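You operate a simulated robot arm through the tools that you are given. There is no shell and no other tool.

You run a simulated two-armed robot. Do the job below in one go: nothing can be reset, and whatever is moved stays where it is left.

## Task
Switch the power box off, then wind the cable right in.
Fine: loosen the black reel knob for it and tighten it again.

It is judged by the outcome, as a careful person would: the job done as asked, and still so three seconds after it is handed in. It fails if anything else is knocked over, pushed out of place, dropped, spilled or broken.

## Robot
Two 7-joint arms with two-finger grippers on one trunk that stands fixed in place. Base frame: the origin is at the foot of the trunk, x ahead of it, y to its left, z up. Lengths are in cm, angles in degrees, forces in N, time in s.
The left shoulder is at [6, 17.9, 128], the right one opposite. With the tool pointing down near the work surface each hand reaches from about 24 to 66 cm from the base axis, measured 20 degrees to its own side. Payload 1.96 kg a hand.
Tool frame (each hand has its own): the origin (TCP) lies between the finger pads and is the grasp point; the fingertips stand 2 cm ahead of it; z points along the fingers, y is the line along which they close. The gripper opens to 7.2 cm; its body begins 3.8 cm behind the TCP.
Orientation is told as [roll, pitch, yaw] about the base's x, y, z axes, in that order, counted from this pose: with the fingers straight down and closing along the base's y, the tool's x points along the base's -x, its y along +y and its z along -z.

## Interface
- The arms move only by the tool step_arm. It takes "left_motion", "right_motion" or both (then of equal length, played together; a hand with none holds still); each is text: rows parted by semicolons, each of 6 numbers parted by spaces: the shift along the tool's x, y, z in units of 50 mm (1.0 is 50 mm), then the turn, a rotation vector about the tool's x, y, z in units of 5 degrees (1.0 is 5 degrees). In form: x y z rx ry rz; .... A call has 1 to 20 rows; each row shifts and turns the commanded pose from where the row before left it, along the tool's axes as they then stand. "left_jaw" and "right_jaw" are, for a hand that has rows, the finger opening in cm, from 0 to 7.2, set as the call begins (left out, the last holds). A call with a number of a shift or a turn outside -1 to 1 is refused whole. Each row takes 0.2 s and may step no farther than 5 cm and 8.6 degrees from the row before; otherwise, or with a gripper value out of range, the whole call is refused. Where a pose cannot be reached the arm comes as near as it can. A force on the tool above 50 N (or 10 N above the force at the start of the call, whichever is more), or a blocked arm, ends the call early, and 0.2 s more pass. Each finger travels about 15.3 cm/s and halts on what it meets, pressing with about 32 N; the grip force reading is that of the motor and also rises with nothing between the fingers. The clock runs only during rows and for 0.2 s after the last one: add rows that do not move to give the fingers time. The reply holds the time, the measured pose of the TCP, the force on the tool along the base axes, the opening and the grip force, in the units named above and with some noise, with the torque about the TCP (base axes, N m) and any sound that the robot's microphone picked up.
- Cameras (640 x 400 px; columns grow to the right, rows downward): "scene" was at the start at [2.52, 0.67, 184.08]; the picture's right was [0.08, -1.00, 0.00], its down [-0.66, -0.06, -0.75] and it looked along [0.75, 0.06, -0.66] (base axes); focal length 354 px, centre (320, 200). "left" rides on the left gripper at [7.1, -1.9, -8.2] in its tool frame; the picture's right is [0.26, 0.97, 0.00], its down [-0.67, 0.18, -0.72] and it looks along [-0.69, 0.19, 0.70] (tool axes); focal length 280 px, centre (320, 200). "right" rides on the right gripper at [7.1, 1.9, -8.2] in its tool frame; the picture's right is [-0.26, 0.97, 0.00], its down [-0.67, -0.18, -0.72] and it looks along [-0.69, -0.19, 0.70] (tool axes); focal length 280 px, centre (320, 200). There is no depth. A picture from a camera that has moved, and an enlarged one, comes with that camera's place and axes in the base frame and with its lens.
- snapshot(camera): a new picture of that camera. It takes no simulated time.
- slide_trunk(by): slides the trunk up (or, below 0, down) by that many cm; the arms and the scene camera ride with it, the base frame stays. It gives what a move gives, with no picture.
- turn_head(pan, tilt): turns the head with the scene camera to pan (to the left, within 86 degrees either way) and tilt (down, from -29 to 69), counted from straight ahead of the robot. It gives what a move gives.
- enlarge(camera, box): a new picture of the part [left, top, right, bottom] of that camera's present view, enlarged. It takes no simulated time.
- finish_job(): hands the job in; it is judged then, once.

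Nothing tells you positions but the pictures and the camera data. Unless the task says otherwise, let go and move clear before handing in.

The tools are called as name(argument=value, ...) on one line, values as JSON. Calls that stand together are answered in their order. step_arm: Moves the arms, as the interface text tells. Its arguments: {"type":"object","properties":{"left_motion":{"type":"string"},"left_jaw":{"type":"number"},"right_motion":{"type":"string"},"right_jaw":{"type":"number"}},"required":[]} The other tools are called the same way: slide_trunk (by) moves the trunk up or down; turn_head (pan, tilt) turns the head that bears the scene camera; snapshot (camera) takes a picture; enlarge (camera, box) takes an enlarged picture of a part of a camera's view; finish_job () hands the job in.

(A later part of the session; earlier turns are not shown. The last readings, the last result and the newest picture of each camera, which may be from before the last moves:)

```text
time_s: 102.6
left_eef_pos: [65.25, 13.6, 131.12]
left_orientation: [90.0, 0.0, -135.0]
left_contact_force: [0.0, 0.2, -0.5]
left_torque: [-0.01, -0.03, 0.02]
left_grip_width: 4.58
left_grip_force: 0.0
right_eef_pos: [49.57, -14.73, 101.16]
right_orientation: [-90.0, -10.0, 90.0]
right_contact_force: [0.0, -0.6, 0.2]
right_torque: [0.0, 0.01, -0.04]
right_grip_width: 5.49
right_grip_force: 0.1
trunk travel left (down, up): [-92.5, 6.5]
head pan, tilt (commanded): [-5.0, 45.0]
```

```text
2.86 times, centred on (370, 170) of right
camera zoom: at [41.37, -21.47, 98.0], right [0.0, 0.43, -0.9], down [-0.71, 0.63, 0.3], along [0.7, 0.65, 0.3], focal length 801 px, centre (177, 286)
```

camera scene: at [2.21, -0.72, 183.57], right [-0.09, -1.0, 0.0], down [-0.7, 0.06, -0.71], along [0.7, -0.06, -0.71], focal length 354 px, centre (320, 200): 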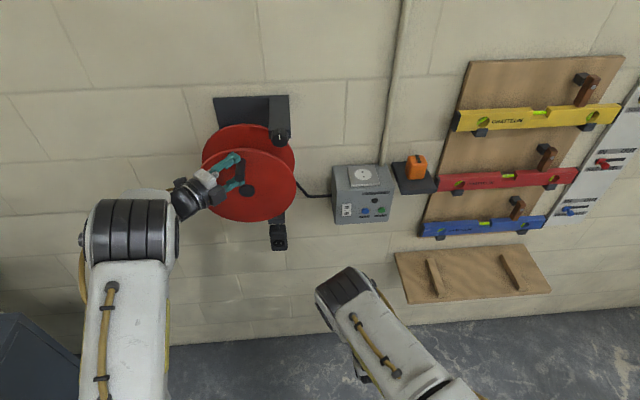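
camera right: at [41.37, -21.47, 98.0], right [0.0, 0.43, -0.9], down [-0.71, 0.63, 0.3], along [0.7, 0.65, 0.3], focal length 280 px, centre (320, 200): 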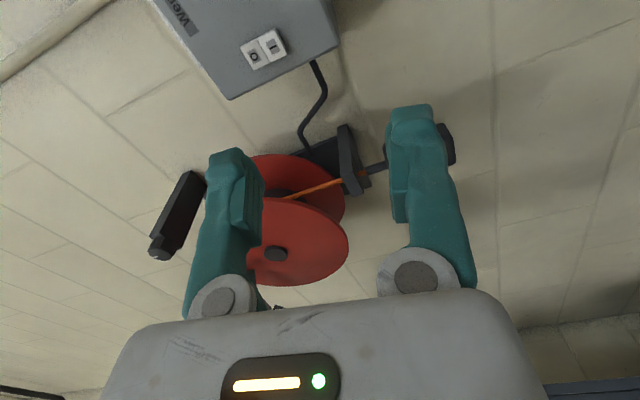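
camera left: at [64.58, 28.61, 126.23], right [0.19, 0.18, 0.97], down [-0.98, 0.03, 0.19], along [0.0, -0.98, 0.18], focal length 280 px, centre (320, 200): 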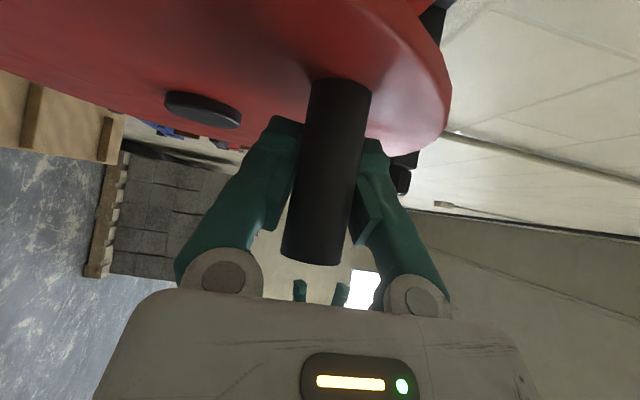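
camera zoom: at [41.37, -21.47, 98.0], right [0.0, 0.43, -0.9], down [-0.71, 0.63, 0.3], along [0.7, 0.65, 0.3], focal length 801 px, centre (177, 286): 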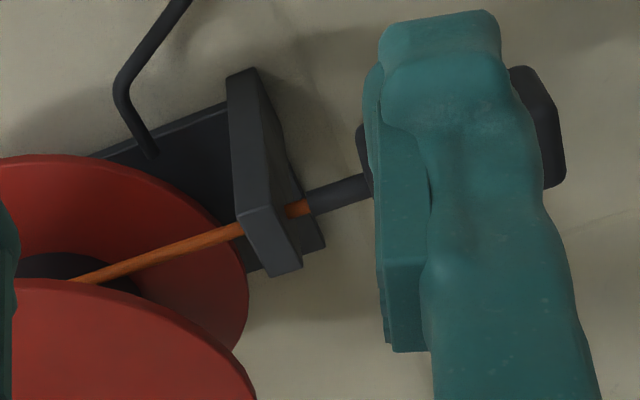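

There seems to be a small gap between the guide and the strain relief, partly hidden by the finger. I'll lower the right hand for a clear view of the underside.

step_arm(right_motion="0.157 0.9 0 0 0 0; 0.157 0.9 0 0 0 0; 0.157 0.9 0 0 0 0; 0 0 0 0 0 0")

enlarge(camera="right", box=[220, 100, 420, 240])

enlarge(camera="left", box=[220, 60, 420, 280])

```text
time_s: 103.5
left_eef_pos: [65.4, 13.59, 131.1]
left_orientation: [90.0, -0.1, -135.1]
left_contact_force: [1.4, 0.0, 0.8]
left_torque: [-0.02, 0.01, -0.01]
left_grip_width: 4.58
left_grip_force: 0.0
right_eef_pos: [60.62, -10.57, 100.22]
right_orientation: [-104.7, -14.9, 93.2]
right_contact_force: [1.3, 0.5, 0.3]
right_torque: [0.0, 0.0, -0.03]
right_grip_width: 5.51
right_grip_force: 0.0
trunk travel left (down, up): [-92.5, 6.5]
head pan, tilt (commanded): [-5.0, 45.0]
stopped in row 4 (right hand): the arm was blocked; the commanded pose is now the measured one
```

```text
2.86 times, centred on (320, 170) of right
camera zoom: at [53.51, -16.82, 94.66], right [0.22, 0.51, -0.84], down [-0.77, 0.61, 0.17], along [0.6, 0.61, 0.52], focal length 801 px, centre (320, 286)
```

zoom: 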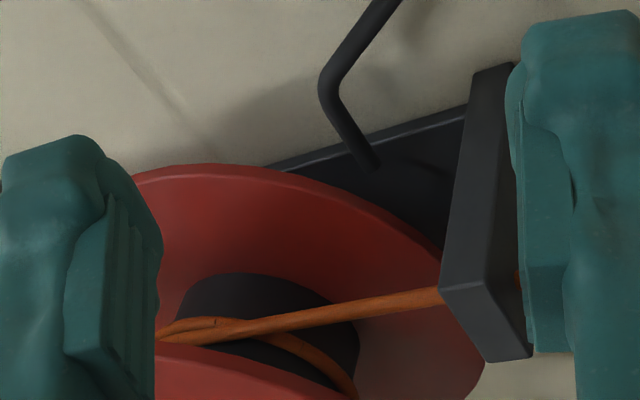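

```text
1.82 times, centred on (320, 170) of left
camera zoom: at [64.66, 24.39, 129.08], right [0.19, 0.19, 0.96], down [-0.98, 0.03, 0.18], along [0.01, -0.98, 0.19], focal length 510 px, centre (320, 254)
```

zoom: 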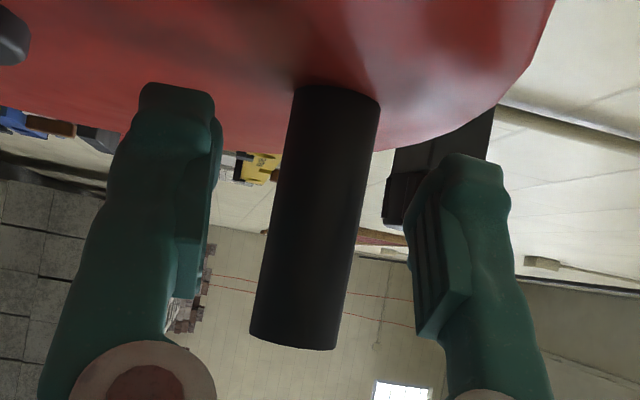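

That last move ran into the right arm's reach limit and it shifted forward, but with no contact. From here a slight pan of that camera should bring the guide out from behind the finger.

step_arm(right_motion="0 0 -0.3 -0.68 -0.18 -0.71; 0 0 -0.3 -0.68 -0.18 -0.71; 0 0 0 0 0 0")

snapshot(camera="right")

snapshot(camera="scene")

```text
time_s: 104.3
left_eef_pos: [65.27, 13.57, 131.17]
left_orientation: [89.9, 0.0, -135.0]
left_contact_force: [0.0, -0.5, 0.5]
left_torque: [0.0, 0.03, 0.01]
left_grip_width: 4.6
left_grip_force: 0.1
right_eef_pos: [57.47, -10.62, 99.38]
right_orientation: [-97.8, -7.6, 93.5]
right_contact_force: [0.0, 0.4, -0.4]
right_torque: [0.02, -0.01, -0.01]
right_grip_width: 5.51
right_grip_force: 0.0
trunk travel left (down, up): [-92.5, 6.5]
head pan, tilt (commanded): [-5.0, 45.0]
```

```text
taken
camera right: at [49.94, -17.8, 95.6], right [0.11, 0.39, -0.91], down [-0.77, 0.61, 0.17], along [0.62, 0.69, 0.37], focal length 280 px, centre (320, 200)
```

right: 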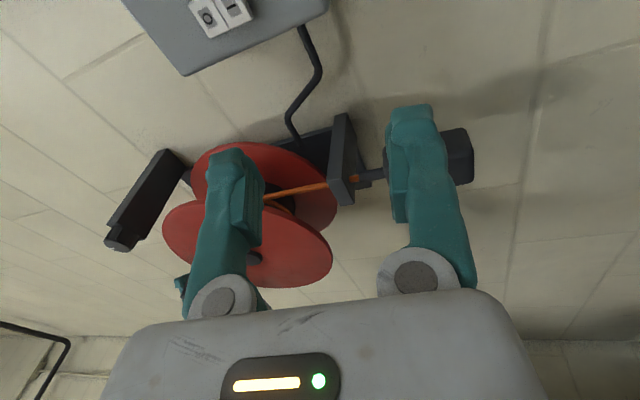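

```text
taken
camera scene: at [2.21, -0.82, 183.57], right [-0.09, -1.0, 0.0], down [-0.7, 0.06, -0.71], along [0.7, -0.06, -0.71], focal length 354 px, centre (320, 200)
```

scene: 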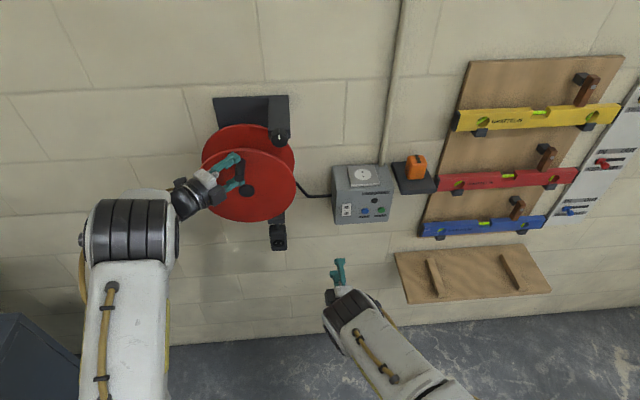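

enlarge(camera="right", box=[300, 110, 400, 220])

enlarge(camera="scene", box=[255, 200, 305, 260])

```text
3.64 times, centred on (350, 165) of right
camera zoom: at [49.94, -17.8, 95.6], right [0.11, 0.39, -0.91], down [-0.77, 0.61, 0.17], along [0.62, 0.69, 0.37], focal length 1020 px, centre (211, 327)
```

zoom: 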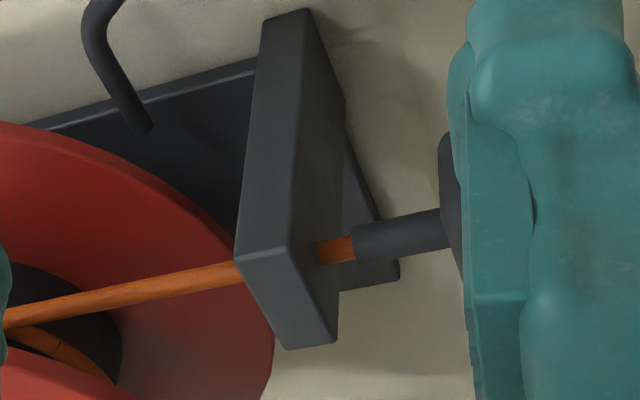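

```text
6.67 times, centred on (280, 230) of scene
camera zoom: at [2.21, -0.82, 183.57], right [-0.09, -1.0, 0.0], down [-0.7, 0.06, -0.71], along [0.7, -0.06, -0.71], focal length 2361 px, centre (587, 0)
```

zoom: 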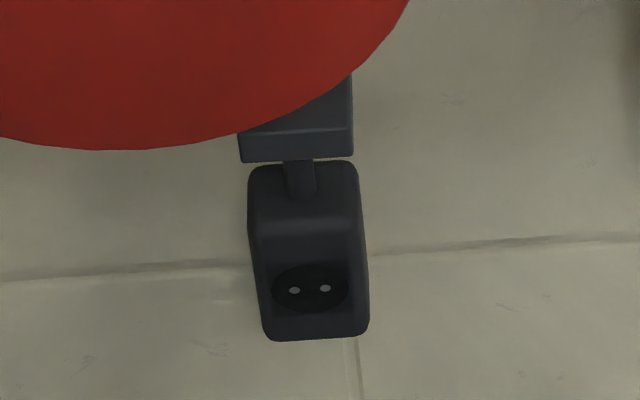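

From here I can see about 1 cm of orange cable still showing between the guide and the strain relief, so I want to be sure that was a true end stop. I'll re-centre on the peg and push again with this camera watching.

step_arm(left_motion="-0.08 -0.01 0.08 0 0 0; -0.08 -0.01 0.08 0 0 0; 0 0 0 0 0 0")

step_arm(left_motion="0 0 0 0 0 0; 0 0 0 0 0 0; 0 0 0 0 0 0", left_jaw=0.5)

step_arm(left_motion="0.05 0 -0.05 0 0 0; 0.05 0 -0.05 0 0 0; 0 0 0 0 0 0")

enlarge(camera="right", box=[300, 110, 400, 220])

enlarge(camera="left", box=[220, 60, 420, 280])

```text
time_s: 105.1
left_eef_pos: [65.24, 12.34, 131.03]
left_orientation: [90.0, 0.0, -134.9]
left_contact_force: [0.3, -0.6, -0.1]
left_torque: [0.02, 0.01, -0.01]
left_grip_width: 4.62
left_grip_force: 0.0
right_eef_pos: [57.4, -10.46, 99.41]
right_orientation: [-97.7, -7.7, 93.6]
right_contact_force: [-0.1, -0.3, 0.8]
right_torque: [0.02, 0.01, 0.01]
right_grip_width: 5.52
right_grip_force: 0.0
trunk travel left (down, up): [-92.5, 6.5]
head pan, tilt (commanded): [-5.0, 45.0]
```

```text
time_s: 105.9
left_eef_pos: [65.12, 12.42, 131.14]
left_orientation: [90.2, 0.2, -135.0]
left_contact_force: [9.4, 0.7, 16.8]
left_torque: [-0.07, -0.19, 0.24]
left_grip_width: 2.11
left_grip_force: 39.8
right_eef_pos: [57.26, -10.66, 99.45]
right_orientation: [-97.7, -7.5, 93.6]
right_contact_force: [0.0, -0.2, 0.3]
right_torque: [-0.02, -0.03, -0.01]
right_grip_width: 5.49
right_grip_force: 0.1
trunk travel left (down, up): [-92.5, 6.5]
head pan, tilt (commanded): [-5.0, 45.0]
```

```text
time_s: 106.7
left_eef_pos: [65.18, 12.46, 131.21]
left_orientation: [90.0, 0.2, -135.3]
left_contact_force: [13.2, -18.6, 20.0]
left_torque: [-0.08, -0.18, -1.07]
left_grip_width: 2.11
left_grip_force: 40.4
right_eef_pos: [57.4, -10.93, 99.47]
right_orientation: [-97.7, -7.9, 93.7]
right_contact_force: [-0.1, 0.6, -0.3]
right_torque: [-0.04, 0.0, -0.01]
right_grip_width: 5.48
right_grip_force: 0.0
trunk travel left (down, up): [-92.5, 6.5]
head pan, tilt (commanded): [-5.0, 45.0]
```

```text
3.64 times, centred on (350, 165) of right
camera zoom: at [50.02, -18.09, 95.5], right [0.1, 0.4, -0.91], down [-0.77, 0.61, 0.18], along [0.62, 0.69, 0.37], focal length 1020 px, centre (211, 327)
```

zoom: 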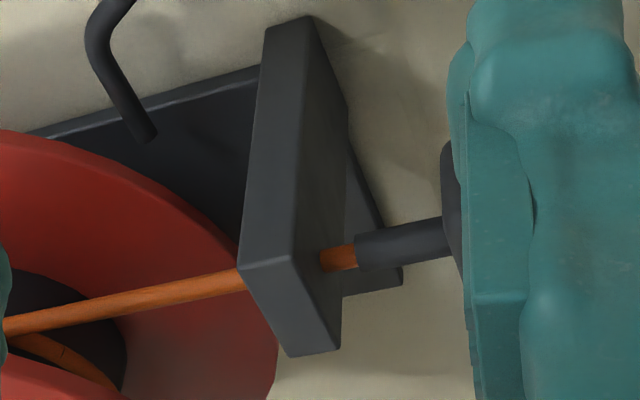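

```text
1.82 times, centred on (320, 170) of left
camera zoom: at [64.58, 23.14, 129.27], right [0.18, 0.18, 0.97], down [-0.98, 0.03, 0.18], along [0.0, -0.98, 0.18], focal length 510 px, centre (320, 254)
```

zoom: 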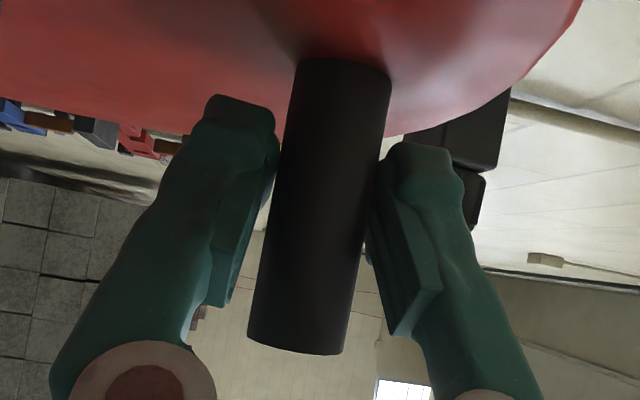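

Pushing again with about 19 N moves neither the crank nor the plug. One slightly firmer push will confirm it is the end stop.

step_arm(left_motion="0.03 0.03 -0.03 0 0 0; 0.03 0 -0.03 0 0 0; 0.02 0 -0.02 0 0 0; 0 0 0 0 0 0")

enlarge(camera="right", box=[300, 110, 400, 220])

enlarge(camera="left", box=[220, 60, 420, 280])

```text
time_s: 107.7
left_eef_pos: [65.24, 13.07, 131.12]
left_orientation: [89.7, 0.3, -135.1]
left_contact_force: [1.9, -24.8, 6.4]
left_torque: [-0.08, -0.03, -0.66]
left_grip_width: 2.11
left_grip_force: 40.5
right_eef_pos: [57.19, -11.06, 99.33]
right_orientation: [-97.8, -7.8, 93.6]
right_contact_force: [0.1, -0.2, -1.2]
right_torque: [0.0, 0.03, -0.02]
right_grip_width: 5.51
right_grip_force: 0.1
trunk travel left (down, up): [-92.5, 6.5]
head pan, tilt (commanded): [-5.0, 45.0]
```

```text
3.64 times, centred on (350, 165) of right
camera zoom: at [49.93, -18.23, 95.5], right [0.11, 0.4, -0.91], down [-0.77, 0.61, 0.18], along [0.62, 0.69, 0.37], focal length 1020 px, centre (211, 327)
```

zoom: 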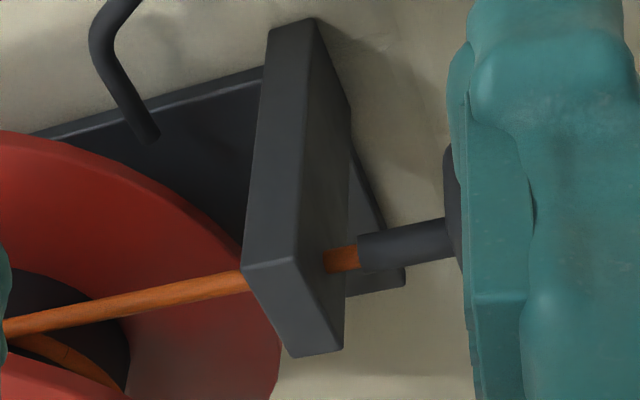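

```text
1.82 times, centred on (320, 170) of left
camera zoom: at [64.4, 23.74, 129.33], right [0.19, 0.18, 0.97], down [-0.98, 0.03, 0.18], along [0.01, -0.98, 0.18], focal length 510 px, centre (320, 254)
```

zoom: 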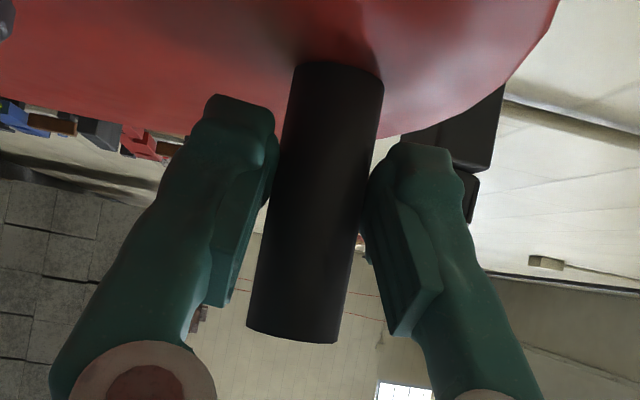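

The crank and plug stay put while the grip itself slips at about 25 N, so this is the reel's end stop and the cable is fully in. I'll ease off, release the peg and withdraw the left hand, while straightening the right hand's orientation.

step_arm(left_motion="-0.04 0 0.04 0 0 0; -0.04 0 0.04 0 0 0; 0 0 0 0 0 0", right_motion="0 0 -0.3 -0.705 0.375 0; 0 0 0 -0.705 0.375 0; 0 0 0 0 0 0")

step_arm(left_motion="0 0 0 0 0 0; 0 0 0 0 0 0; 0 0 -0.3 0 0 0; 0 0 -0.6 0 0 0; 0 0 -0.7 0 0 0; 0 0 -0.8 0 0 0; 0 0 0 0 0 0", left_jaw=5)

enlarge(camera="right", box=[280, 90, 420, 240])

snapshot(camera="scene")

```text
time_s: 108.5
left_eef_pos: [65.0, 13.07, 131.18]
left_orientation: [89.8, 0.1, -134.8]
left_contact_force: [-2.2, -10.1, 3.3]
left_torque: [0.04, -0.09, 0.5]
left_grip_width: 2.07
left_grip_force: 39.6
right_eef_pos: [55.81, -10.67, 99.35]
right_orientation: [-90.2, -8.0, 90.0]
right_contact_force: [-0.3, -0.4, -0.8]
right_torque: [0.05, 0.01, -0.02]
right_grip_width: 5.49
right_grip_force: 0.1
trunk travel left (down, up): [-92.5, 6.5]
head pan, tilt (commanded): [-5.0, 45.0]
```

```text
time_s: 110.1
left_eef_pos: [56.63, 21.65, 131.18]
left_orientation: [89.9, 0.0, -135.1]
left_contact_force: [0.3, 0.9, 0.2]
left_torque: [0.0, -0.04, 0.01]
left_grip_width: 5.0
left_grip_force: 0.1
right_eef_pos: [55.91, -10.6, 99.23]
right_orientation: [-90.2, -7.8, 89.8]
right_contact_force: [-0.3, 0.2, 0.2]
right_torque: [0.02, 0.0, 0.0]
right_grip_width: 5.5
right_grip_force: 0.0
trunk travel left (down, up): [-92.5, 6.5]
head pan, tilt (commanded): [-5.0, 45.0]
```

```text
2.67 times, centred on (350, 165) of right
camera zoom: at [47.73, -17.47, 96.41], right [0.0, 0.39, -0.92], down [-0.71, 0.65, 0.27], along [0.7, 0.66, 0.28], focal length 748 px, centre (240, 293)
```

zoom: 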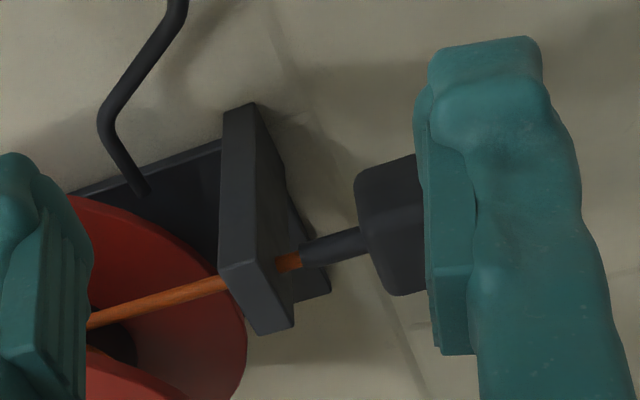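

```text
taken
camera scene: at [2.31, -0.81, 183.56], right [-0.09, -1.0, 0.0], down [-0.7, 0.06, -0.71], along [0.7, -0.06, -0.71], focal length 354 px, centre (320, 200)
```

scene: 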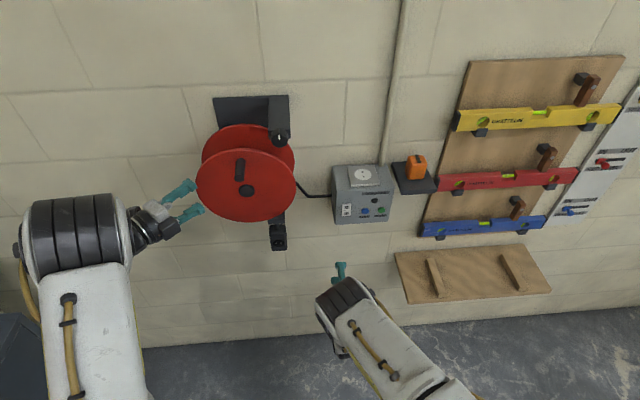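

The plug stays up with the left hand clear. Now I'll bring the right hand back up in front of the knob, rolled for a clockwise (tightening) turn.

step_arm(right_motion="-0.135 -0.95 -0.075 0 0 0; -0.135 -0.95 -0.075 0 0 0; -0.135 -0.95 -0.075 0 0 0; -0.135 -0.95 -0.075 0 0 0; -0.135 -0.95 -0.075 0 0 0; -0.135 -0.95 -0.075 0 0 0; -0.135 -0.95 -0.075 0 0 0; -0.135 -0.95 -0.075 0 0 0; -0.87 0.125 0 0 0 0; -0.87 0.125 0 0 0 0; -0.87 0.125 0 0 0 0; 0 0 0 0 0 -0.95; 0 0 0 0 0 -0.95; 0 0 0 0 0 -0.95; 0 0 0 0 0 -0.95; 0 0 0 0 0 -0.95; 0 0 0 0 0 -0.95; 0 0 0 0 0 0")

snapshot(camera="right")

snapshot(camera="scene")

```text
time_s: 113.9
left_eef_pos: [56.68, 21.74, 131.15]
left_orientation: [90.0, 0.1, -135.0]
left_contact_force: [-0.2, 0.2, 0.2]
left_torque: [-0.02, 0.0, 0.02]
left_grip_width: 5.0
left_grip_force: 0.1
right_eef_pos: [52.75, 2.89, 137.47]
right_orientation: [-90.3, 20.7, 89.6]
right_contact_force: [-0.2, 0.1, -0.1]
right_torque: [0.03, 0.0, 0.02]
right_grip_width: 5.51
right_grip_force: 0.0
trunk travel left (down, up): [-92.5, 6.5]
head pan, tilt (commanded): [-5.0, 45.0]
```

```text
taken
camera right: at [44.55, -4.61, 138.28], right [0.0, -0.1, -1.0], down [-0.71, 0.7, -0.07], along [0.7, 0.71, -0.07], focal length 280 px, centre (320, 200)
```

right: 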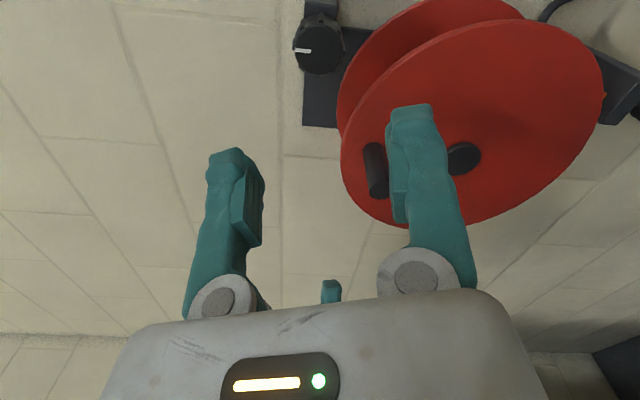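

```text
taken
camera scene: at [2.26, -0.76, 183.57], right [-0.09, -1.0, 0.0], down [-0.7, 0.06, -0.71], along [0.7, -0.06, -0.71], focal length 354 px, centre (320, 200)
```

scene: 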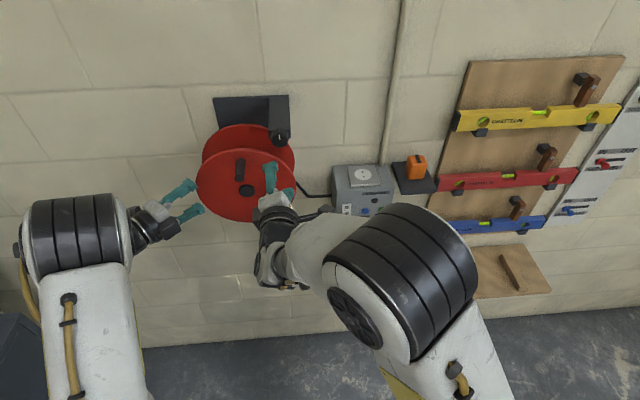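

The hand is nearly lined up. I'll correct 0.5 cm sideways and approach the knob, stopping just short to check.

step_arm(right_motion="0.1 0 0.5 0 0 0; 0 0 0.7 0 0 0; 0 0 0.8 0 0 0; 0 0 0 0 0 0")

snapshot(camera="right")

enlarge(camera="scene", box=[190, 100, 330, 230])

```text
time_s: 114.9
left_eef_pos: [56.49, 21.53, 131.22]
left_orientation: [90.0, 0.1, -135.0]
left_contact_force: [-0.9, 0.1, -0.1]
left_torque: [-0.01, 0.04, 0.01]
left_grip_width: 5.04
left_grip_force: 0.1
right_eef_pos: [62.79, 2.32, 137.72]
right_orientation: [-90.3, 20.7, 89.6]
right_contact_force: [0.2, 0.4, 0.3]
right_torque: [0.01, -0.01, 0.0]
right_grip_width: 5.51
right_grip_force: 0.1
trunk travel left (down, up): [-92.5, 6.5]
head pan, tilt (commanded): [-5.0, 45.0]
```

```text
taken
camera right: at [54.56, -5.14, 138.45], right [0.0, -0.1, -1.0], down [-0.71, 0.7, -0.07], along [0.7, 0.71, -0.07], focal length 280 px, centre (320, 200)
```

right: 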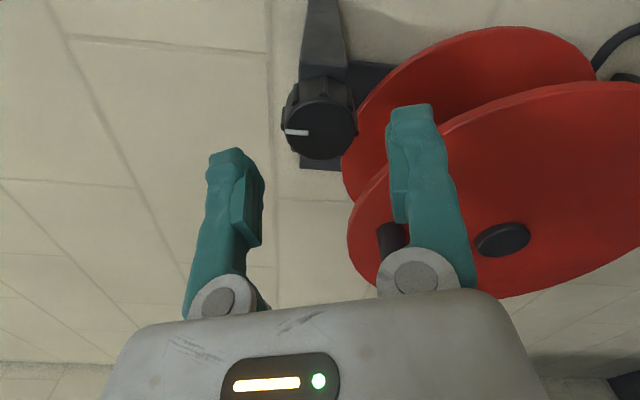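

```text
3.08 times, centred on (260, 165) of scene
camera zoom: at [2.17, -0.77, 183.57], right [-0.09, -1.0, 0.0], down [-0.7, 0.06, -0.71], along [0.7, -0.06, -0.71], focal length 1090 px, centre (505, 308)
```

zoom: 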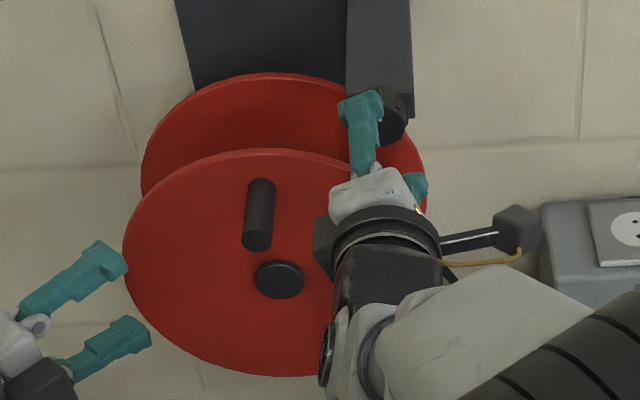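

Centred on the knob. Advancing and closing.

step_arm(right_motion="0 0 0.4 0 0 0; 0 0 0.34 0 0 0; 0 0 0 0 0 0")

step_arm(right_motion="0 0 0 0 0 0; 0 0 0 0 0 0; 0 0 0 0 0 0", right_jaw=2.5)

snapshot(camera="right")

enlarge(camera="scene", box=[190, 100, 330, 260])

```text
time_s: 115.7
left_eef_pos: [56.67, 21.66, 131.24]
left_orientation: [89.9, 0.1, -135.0]
left_contact_force: [-0.3, 0.4, -0.1]
left_torque: [0.01, 0.01, -0.02]
left_grip_width: 4.98
left_grip_force: 0.0
right_eef_pos: [66.43, 2.14, 137.71]
right_orientation: [-90.2, 20.6, 89.7]
right_contact_force: [-0.3, -0.7, 1.3]
right_torque: [0.0, 0.0, 0.05]
right_grip_width: 5.5
right_grip_force: 0.0
trunk travel left (down, up): [-92.5, 6.5]
head pan, tilt (commanded): [-5.0, 45.0]
```

```text
time_s: 116.5
left_eef_pos: [56.69, 21.69, 131.24]
left_orientation: [89.9, 0.0, -135.1]
left_contact_force: [0.4, -0.3, -0.9]
left_torque: [0.02, -0.03, -0.01]
left_grip_width: 5.0
left_grip_force: 0.1
right_eef_pos: [66.42, 2.22, 137.72]
right_orientation: [-90.3, 20.6, 89.7]
right_contact_force: [0.0, -0.8, 1.3]
right_torque: [0.0, 0.0, 0.02]
right_grip_width: 3.55
right_grip_force: 40.1
trunk travel left (down, up): [-92.5, 6.5]
head pan, tilt (commanded): [-5.0, 45.0]
```

```text
taken
camera right: at [58.26, -5.16, 138.53], right [0.0, -0.1, -1.0], down [-0.71, 0.7, -0.07], along [0.7, 0.71, -0.07], focal length 280 px, centre (320, 200)
```

right: 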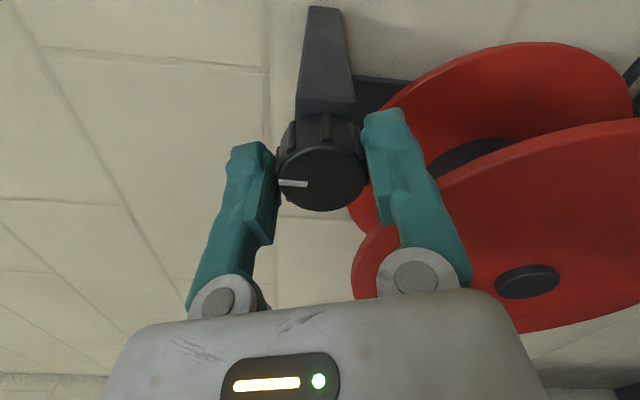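

```text
2.50 times, centred on (260, 180) of scene
camera zoom: at [2.2, -0.75, 183.57], right [-0.09, -1.0, 0.0], down [-0.7, 0.06, -0.71], along [0.7, -0.06, -0.71], focal length 886 px, centre (470, 250)
```

zoom: 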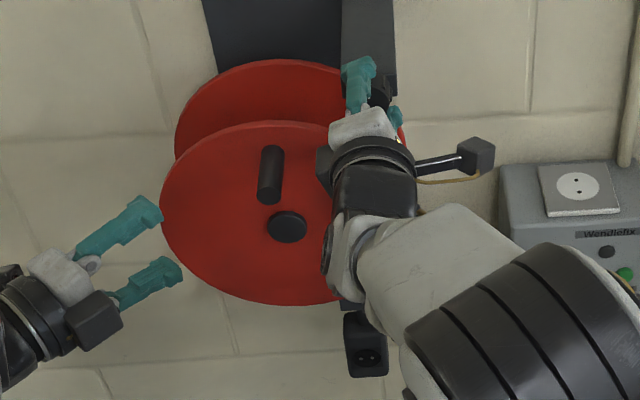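

Firm, unstressed grip on the knob. Turning it clockwise 45° first, then checking.

step_arm(right_motion="0 0 0 0 0 1; 0 0 0 0 0 1; 0 0 0 0 0 1; 0 0 0 0 0 1; 0 0 0 0 0 1; 0 0 0 0 0 1; 0 0 0 0 0 1; 0 0 0 0 0 1; 0 0 0 0 0 1; 0 0 0 0 0 0")

snapshot(camera="right")

enlarge(camera="scene", box=[190, 100, 330, 260])

```text
time_s: 118.7
left_eef_pos: [56.67, 21.57, 131.06]
left_orientation: [90.0, 0.1, -135.1]
left_contact_force: [-0.1, 0.0, 0.1]
left_torque: [-0.01, 0.02, -0.01]
left_grip_width: 5.0
left_grip_force: 0.1
right_eef_pos: [66.44, 2.11, 137.71]
right_orientation: [-90.1, -24.4, 89.8]
right_contact_force: [-11.5, -0.7, -22.2]
right_torque: [-0.08, 0.32, -0.03]
right_grip_width: 3.57
right_grip_force: 40.6
trunk travel left (down, up): [-92.5, 6.5]
head pan, tilt (commanded): [-5.0, 45.0]
```

```text
taken
camera right: at [58.27, -3.51, 132.99], right [0.0, 0.64, -0.77], down [-0.71, 0.54, 0.45], along [0.7, 0.55, 0.46], focal length 280 px, centre (320, 200)
```

right: 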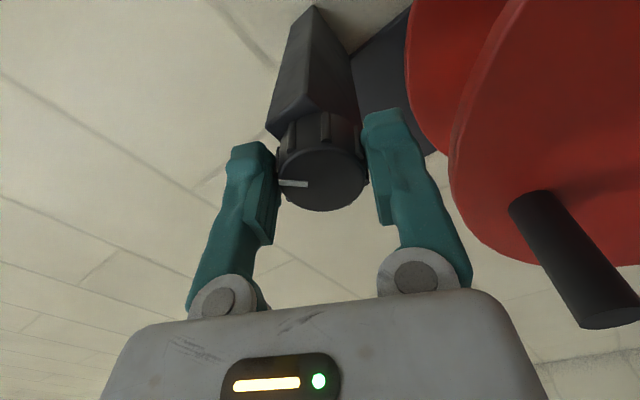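

```text
2.50 times, centred on (260, 180) of scene
camera zoom: at [2.28, -0.81, 183.55], right [-0.09, -1.0, 0.0], down [-0.7, 0.06, -0.71], along [0.7, -0.06, -0.71], focal length 886 px, centre (470, 250)
```

zoom: 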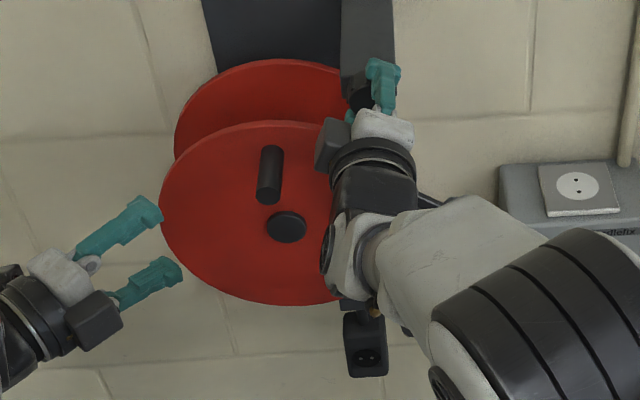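

The mark follows and is halfway back, with the reel and plug undisturbed. I'll take out the small sideways offset and turn on toward 3 o'clock.

step_arm(right_motion="-0.02 0.045 0 0 0 0; 0 0 0 0 0 1; 0 0 0 0 0 1; 0 0 0 0 0 1; 0 0 0 0 0 1; 0 0 0 0 0 1; 0 0 0 0 0 1; 0 0 0 0 0 0")

snapshot(camera="right")

enlarge(camera="scene", box=[190, 100, 330, 260])

```text
time_s: 120.5
left_eef_pos: [56.7, 21.48, 131.23]
left_orientation: [89.9, 0.2, -135.0]
left_contact_force: [0.0, -0.1, -0.2]
left_torque: [0.02, 0.0, 0.03]
left_grip_width: 5.01
left_grip_force: 0.1
right_eef_pos: [66.51, 2.32, 137.63]
right_orientation: [-90.1, -54.4, 89.8]
right_contact_force: [-12.4, -5.4, -25.0]
right_torque: [0.0, 0.21, 0.11]
right_grip_width: 3.56
right_grip_force: 40.0
trunk travel left (down, up): [-92.5, 6.5]
head pan, tilt (commanded): [-5.0, 45.0]
```

```text
taken
camera right: at [58.29, -0.3, 130.66], right [0.0, 0.94, -0.35], down [-0.72, 0.25, 0.65], along [0.7, 0.25, 0.67], focal length 280 px, centre (320, 200)
```

right: 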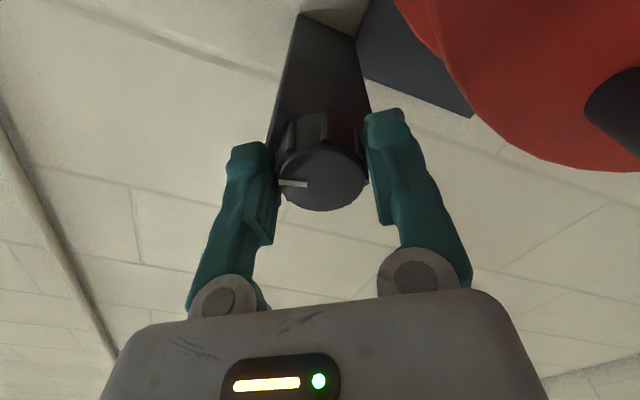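

```text
2.50 times, centred on (260, 180) of scene
camera zoom: at [2.28, -0.93, 183.56], right [-0.09, -1.0, 0.0], down [-0.7, 0.06, -0.71], along [0.7, -0.06, -0.71], focal length 886 px, centre (470, 250)
```

zoom: 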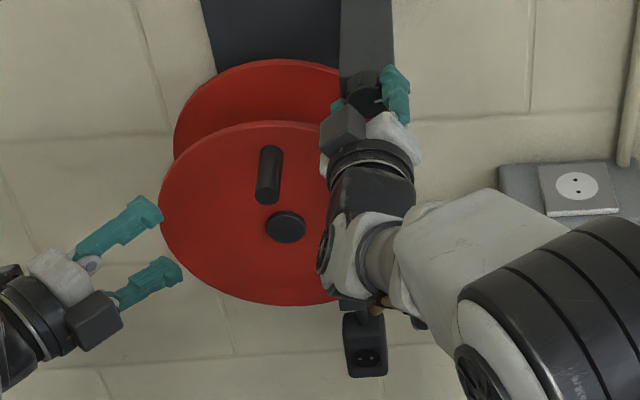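

75° done with no resisting torque yet. Continuing in smaller steps to the 3 o'clock mark and watching for the knob to tighten up.

step_arm(right_motion="0.03 0.01 -0.01 0 0 0; 0 0 0 0 0 1; 0 0 0 0 0 1; 0 0 0 0 0 1; 0 0 0 0 0 0")

snapshot(camera="right")

enlarge(camera="scene", box=[230, 110, 310, 190])

```text
time_s: 121.7
left_eef_pos: [56.85, 21.53, 131.15]
left_orientation: [90.1, 0.0, -135.0]
left_contact_force: [0.0, 0.0, -0.4]
left_torque: [0.02, 0.02, -0.02]
left_grip_width: 5.02
left_grip_force: 0.0
right_eef_pos: [66.3, 2.49, 137.34]
right_orientation: [-90.7, -69.4, 90.3]
right_contact_force: [-4.9, -1.0, -14.7]
right_torque: [0.03, 0.04, 0.04]
right_grip_width: 3.58
right_grip_force: 40.4
trunk travel left (down, up): [-92.5, 6.5]
head pan, tilt (commanded): [-5.0, 45.0]
```

```text
taken
camera right: at [58.32, 1.64, 130.18], right [0.0, 1.0, -0.09], down [-0.72, 0.07, 0.69], along [0.7, 0.07, 0.71], focal length 280 px, centre (320, 200)
```

right: 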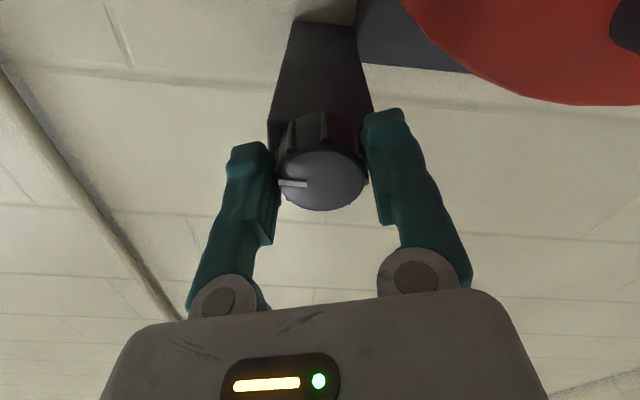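

```text
5.00 times, centred on (270, 150) of scene
camera zoom: at [2.35, -0.78, 183.56], right [-0.09, -1.0, 0.0], down [-0.7, 0.06, -0.71], along [0.7, -0.06, -0.71], focal length 1771 px, centre (570, 450)
```

zoom: 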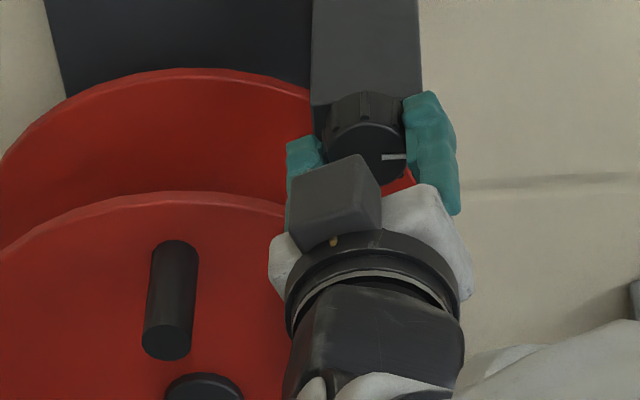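

The mark is back at 3 o'clock as at the start. I'll nudge further clockwise to feel whether it's at its tight stop.

step_arm(right_motion="0 0 0 0 0 1; 0 0 0 0 0 1; 0 0 0 0 0 0")

snapshot(camera="right")

enlarge(camera="scene", box=[230, 110, 310, 190])

```text
time_s: 122.5
left_eef_pos: [56.85, 21.61, 131.21]
left_orientation: [90.0, 0.0, -135.0]
left_contact_force: [-0.5, 0.0, -0.8]
left_torque: [0.03, 0.02, 0.01]
left_grip_width: 5.0
left_grip_force: 0.1
right_eef_pos: [66.42, 2.42, 137.52]
right_orientation: [-91.0, -79.4, 90.8]
right_contact_force: [-3.3, 1.1, -10.7]
right_torque: [-0.05, 0.22, 0.06]
right_grip_width: 3.58
right_grip_force: 40.3
trunk travel left (down, up): [-92.5, 6.5]
head pan, tilt (commanded): [-5.0, 45.0]
```

```text
taken
camera right: at [58.32, 2.96, 130.17], right [0.0, 1.0, 0.08], down [-0.72, -0.05, 0.69], along [0.7, -0.06, 0.72], focal length 280 px, centre (320, 200)
```

right: 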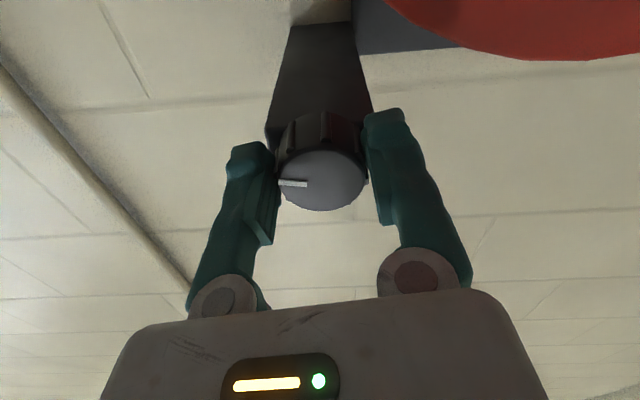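

```text
5.00 times, centred on (270, 150) of scene
camera zoom: at [2.36, -0.73, 183.57], right [-0.09, -1.0, 0.0], down [-0.7, 0.06, -0.71], along [0.7, -0.06, -0.71], focal length 1771 px, centre (570, 450)
```

zoom: 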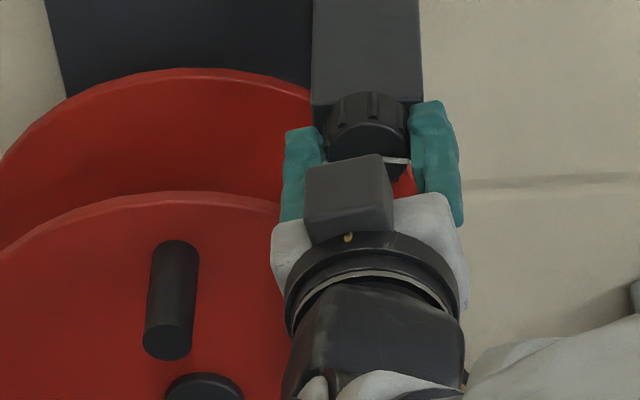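

The knob still turns easily past the original mark, so I'll keep tightening until it actually resists.

step_arm(right_motion="0.01 0 0 0 0 1; 0 0 0 0 0 1; 0 0 0 0 0 1; 0 0 0 0 0 0")

snapshot(camera="right")

enlarge(camera="scene", box=[230, 110, 310, 190])

```text
time_s: 123.5
left_eef_pos: [56.63, 21.61, 131.12]
left_orientation: [90.1, 0.0, -134.9]
left_contact_force: [0.8, 1.1, -0.2]
left_torque: [-0.02, 0.0, -0.01]
left_grip_width: 5.02
left_grip_force: 0.0
right_eef_pos: [66.44, 2.46, 137.43]
right_orientation: [94.2, -85.6, -94.4]
right_contact_force: [2.1, 2.7, 3.8]
right_torque: [-0.78, -0.16, 0.07]
right_grip_width: 3.58
right_grip_force: 40.1
trunk travel left (down, up): [-92.5, 6.5]
head pan, tilt (commanded): [-5.0, 45.0]
```

```text
taken
camera right: at [58.3, 4.89, 130.61], right [0.0, 0.94, 0.33], down [-0.72, -0.23, 0.65], along [0.69, -0.24, 0.68], focal length 280 px, centre (320, 200)
```

right: 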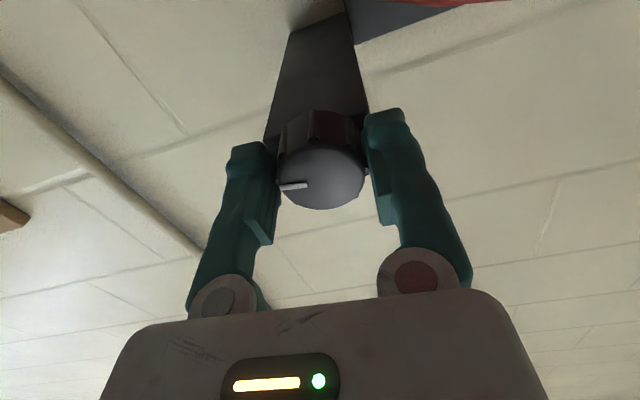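

```text
5.00 times, centred on (270, 150) of scene
camera zoom: at [2.28, -0.62, 183.57], right [-0.09, -1.0, 0.0], down [-0.7, 0.06, -0.71], along [0.7, -0.06, -0.71], focal length 1771 px, centre (570, 450)
```

zoom: 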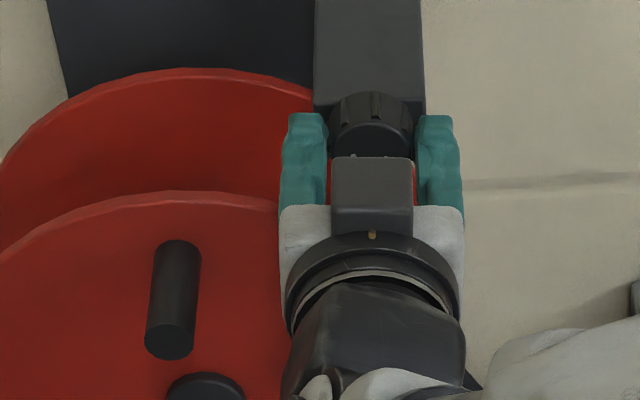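

The knob now resists with 0.8 N·m, so it's tight. I'll release it and back straight out to check the result.

step_arm(right_motion="0 0 0 0 0 -0.3; 0 0 0 0 0 0; 0 0 0 0 0 0")

step_arm(right_motion="0 0 0 0 0 0; 0 0 0 0 0 0; 0 0 -0.3 0 0 0; 0 0 -0.6 0 0 0; 0 0 -0.8 0 0 0; 0 0 -0.8 0 0 0; 0 0 0 0 0 0", right_jaw=5.5)

enlarge(camera="scene", box=[230, 110, 310, 190])

snapshot(camera="right")

snapshot(camera="scene")

```text
time_s: 124.3
left_eef_pos: [56.74, 21.69, 131.23]
left_orientation: [90.0, -0.1, -135.0]
left_contact_force: [-0.8, -0.6, 0.7]
left_torque: [-0.01, -0.01, 0.01]
left_grip_width: 5.01
left_grip_force: 0.1
right_eef_pos: [66.43, 2.44, 137.55]
right_orientation: [95.6, -87.1, -95.8]
right_contact_force: [3.2, 3.3, 6.5]
right_torque: [0.03, -0.17, 0.02]
right_grip_width: 3.58
right_grip_force: 39.9
trunk travel left (down, up): [-92.5, 6.5]
head pan, tilt (commanded): [-5.0, 45.0]
```

```text
time_s: 125.9
left_eef_pos: [56.72, 21.65, 131.16]
left_orientation: [89.9, 0.0, -135.0]
left_contact_force: [0.0, -0.5, 0.0]
left_torque: [-0.01, -0.01, -0.01]
left_grip_width: 5.01
left_grip_force: 0.1
right_eef_pos: [53.85, 2.51, 137.28]
right_orientation: [93.7, -87.2, -93.9]
right_contact_force: [1.0, 0.2, 0.2]
right_torque: [-0.01, 0.01, -0.01]
right_grip_width: 5.5
right_grip_force: 0.0
trunk travel left (down, up): [-92.5, 6.5]
head pan, tilt (commanded): [-5.0, 45.0]
```

```text
5.00 times, centred on (270, 150) of scene
camera zoom: at [2.34, -0.75, 183.56], right [-0.09, -1.0, 0.0], down [-0.7, 0.06, -0.71], along [0.7, -0.06, -0.71], focal length 1771 px, centre (570, 450)
```

zoom: 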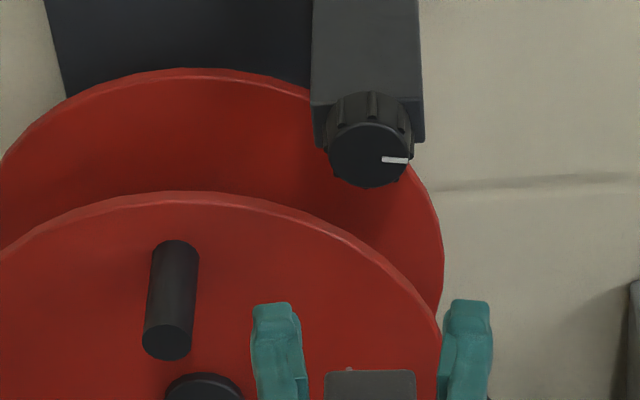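

```text
taken
camera right: at [45.82, 4.67, 130.44], right [0.0, 0.95, 0.31], down [-0.72, -0.21, 0.66], along [0.7, -0.22, 0.68], focal length 280 px, centre (320, 200)
```

right: 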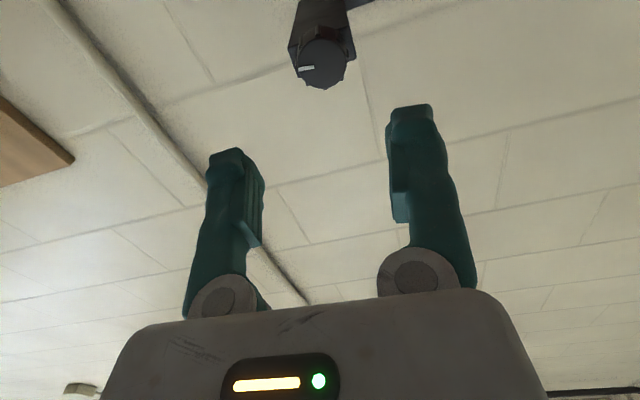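

```text
taken
camera scene: at [2.34, -0.75, 183.56], right [-0.09, -1.0, 0.0], down [-0.7, 0.06, -0.71], along [0.7, -0.06, -0.71], focal length 354 px, centre (320, 200)
```

scene: 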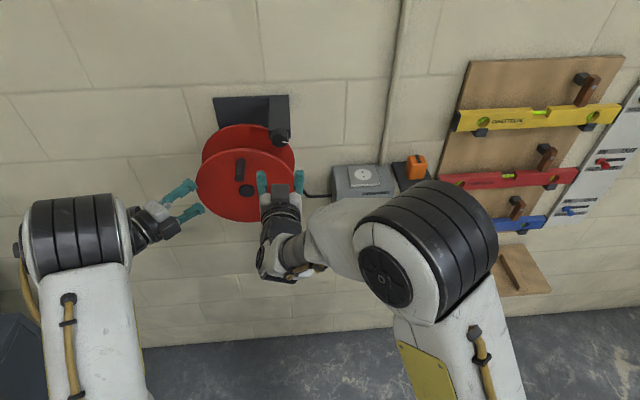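

The knob's mark is back exactly at 3 o'clock and tight. I'll move both hands well clear and inspect everything once more.

step_arm(left_motion="0 0 -0.7 0 0 0; 0 0 -0.7 0 0 0; 0 0 -0.7 0 0 0; 0 0 0 0 0 0; 0 0 0 0 0 0", right_motion="0 -0.8 -0.3 0 0 0; 0 -0.9 -0.2 0 0 0; 0 -0.9 0 0 0 0; 0 -0.9 0 0 0 0; 0 0 0 0 0 0")

snapshot(camera="scene")

enlarge(camera="scene", box=[255, 200, 305, 260])

enlarge(camera="scene", box=[190, 90, 310, 230])

snapshot(camera="left")

```text
time_s: 127.1
left_eef_pos: [49.13, 29.07, 131.2]
left_orientation: [90.0, -0.1, -135.0]
left_contact_force: [0.5, -0.5, -0.1]
left_torque: [0.02, -0.01, -0.01]
left_grip_width: 5.01
left_grip_force: 0.1
right_eef_pos: [51.32, -15.14, 136.74]
right_orientation: [93.8, -87.2, -94.0]
right_contact_force: [-0.3, -0.2, 0.1]
right_torque: [0.0, 0.02, 0.0]
right_grip_width: 5.5
right_grip_force: 0.0
trunk travel left (down, up): [-92.5, 6.5]
head pan, tilt (commanded): [-5.0, 45.0]
```

```text
taken
camera scene: at [2.25, -0.72, 183.57], right [-0.09, -1.0, 0.0], down [-0.7, 0.06, -0.71], along [0.7, -0.06, -0.71], focal length 354 px, centre (320, 200)
```

scene: 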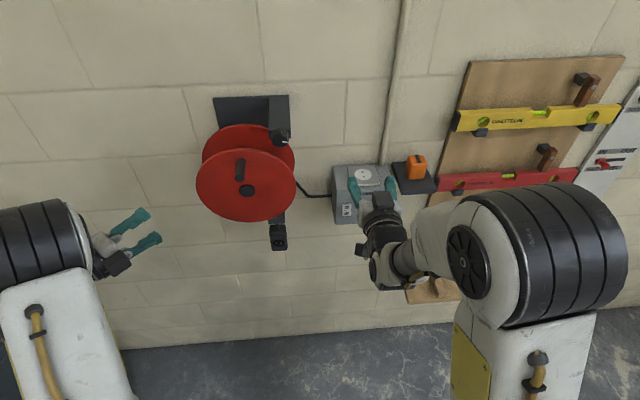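

```text
6.67 times, centred on (280, 230) of scene
camera zoom: at [2.25, -0.72, 183.57], right [-0.09, -1.0, 0.0], down [-0.7, 0.06, -0.71], along [0.7, -0.06, -0.71], focal length 2361 px, centre (587, 0)
```

zoom: 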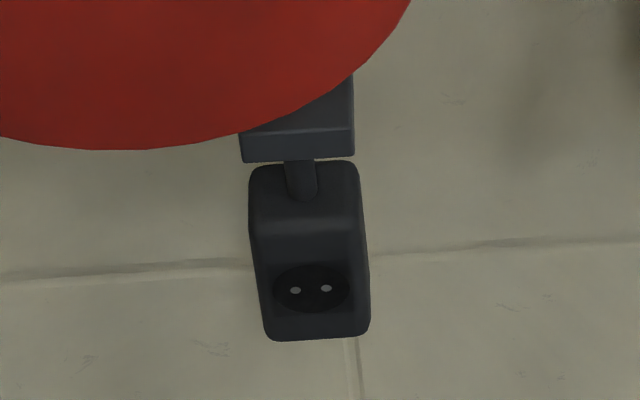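

```text
2.86 times, centred on (250, 160) of scene
camera zoom: at [2.25, -0.72, 183.57], right [-0.09, -1.0, 0.0], down [-0.7, 0.06, -0.71], along [0.7, -0.06, -0.71], focal length 1012 px, centre (520, 314)
```

zoom: 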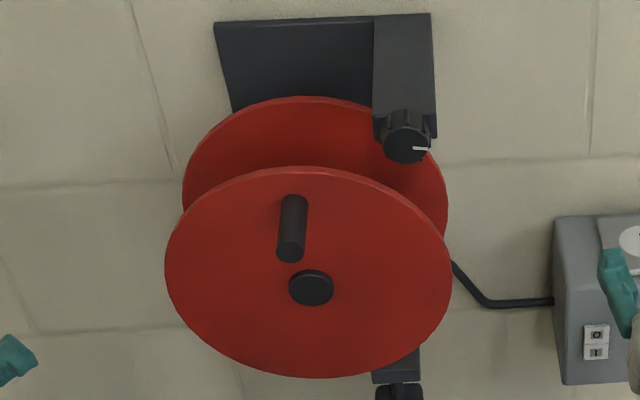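

```text
taken
camera left: at [48.46, 39.83, 129.19], right [0.19, 0.19, 0.96], down [-0.98, 0.03, 0.18], along [0.01, -0.98, 0.19], focal length 280 px, centre (320, 200)
```

left: 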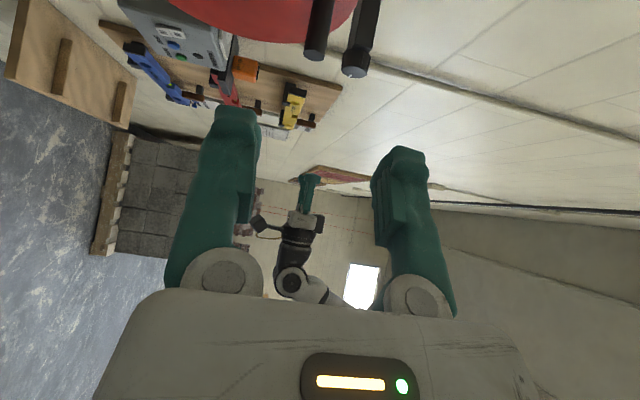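

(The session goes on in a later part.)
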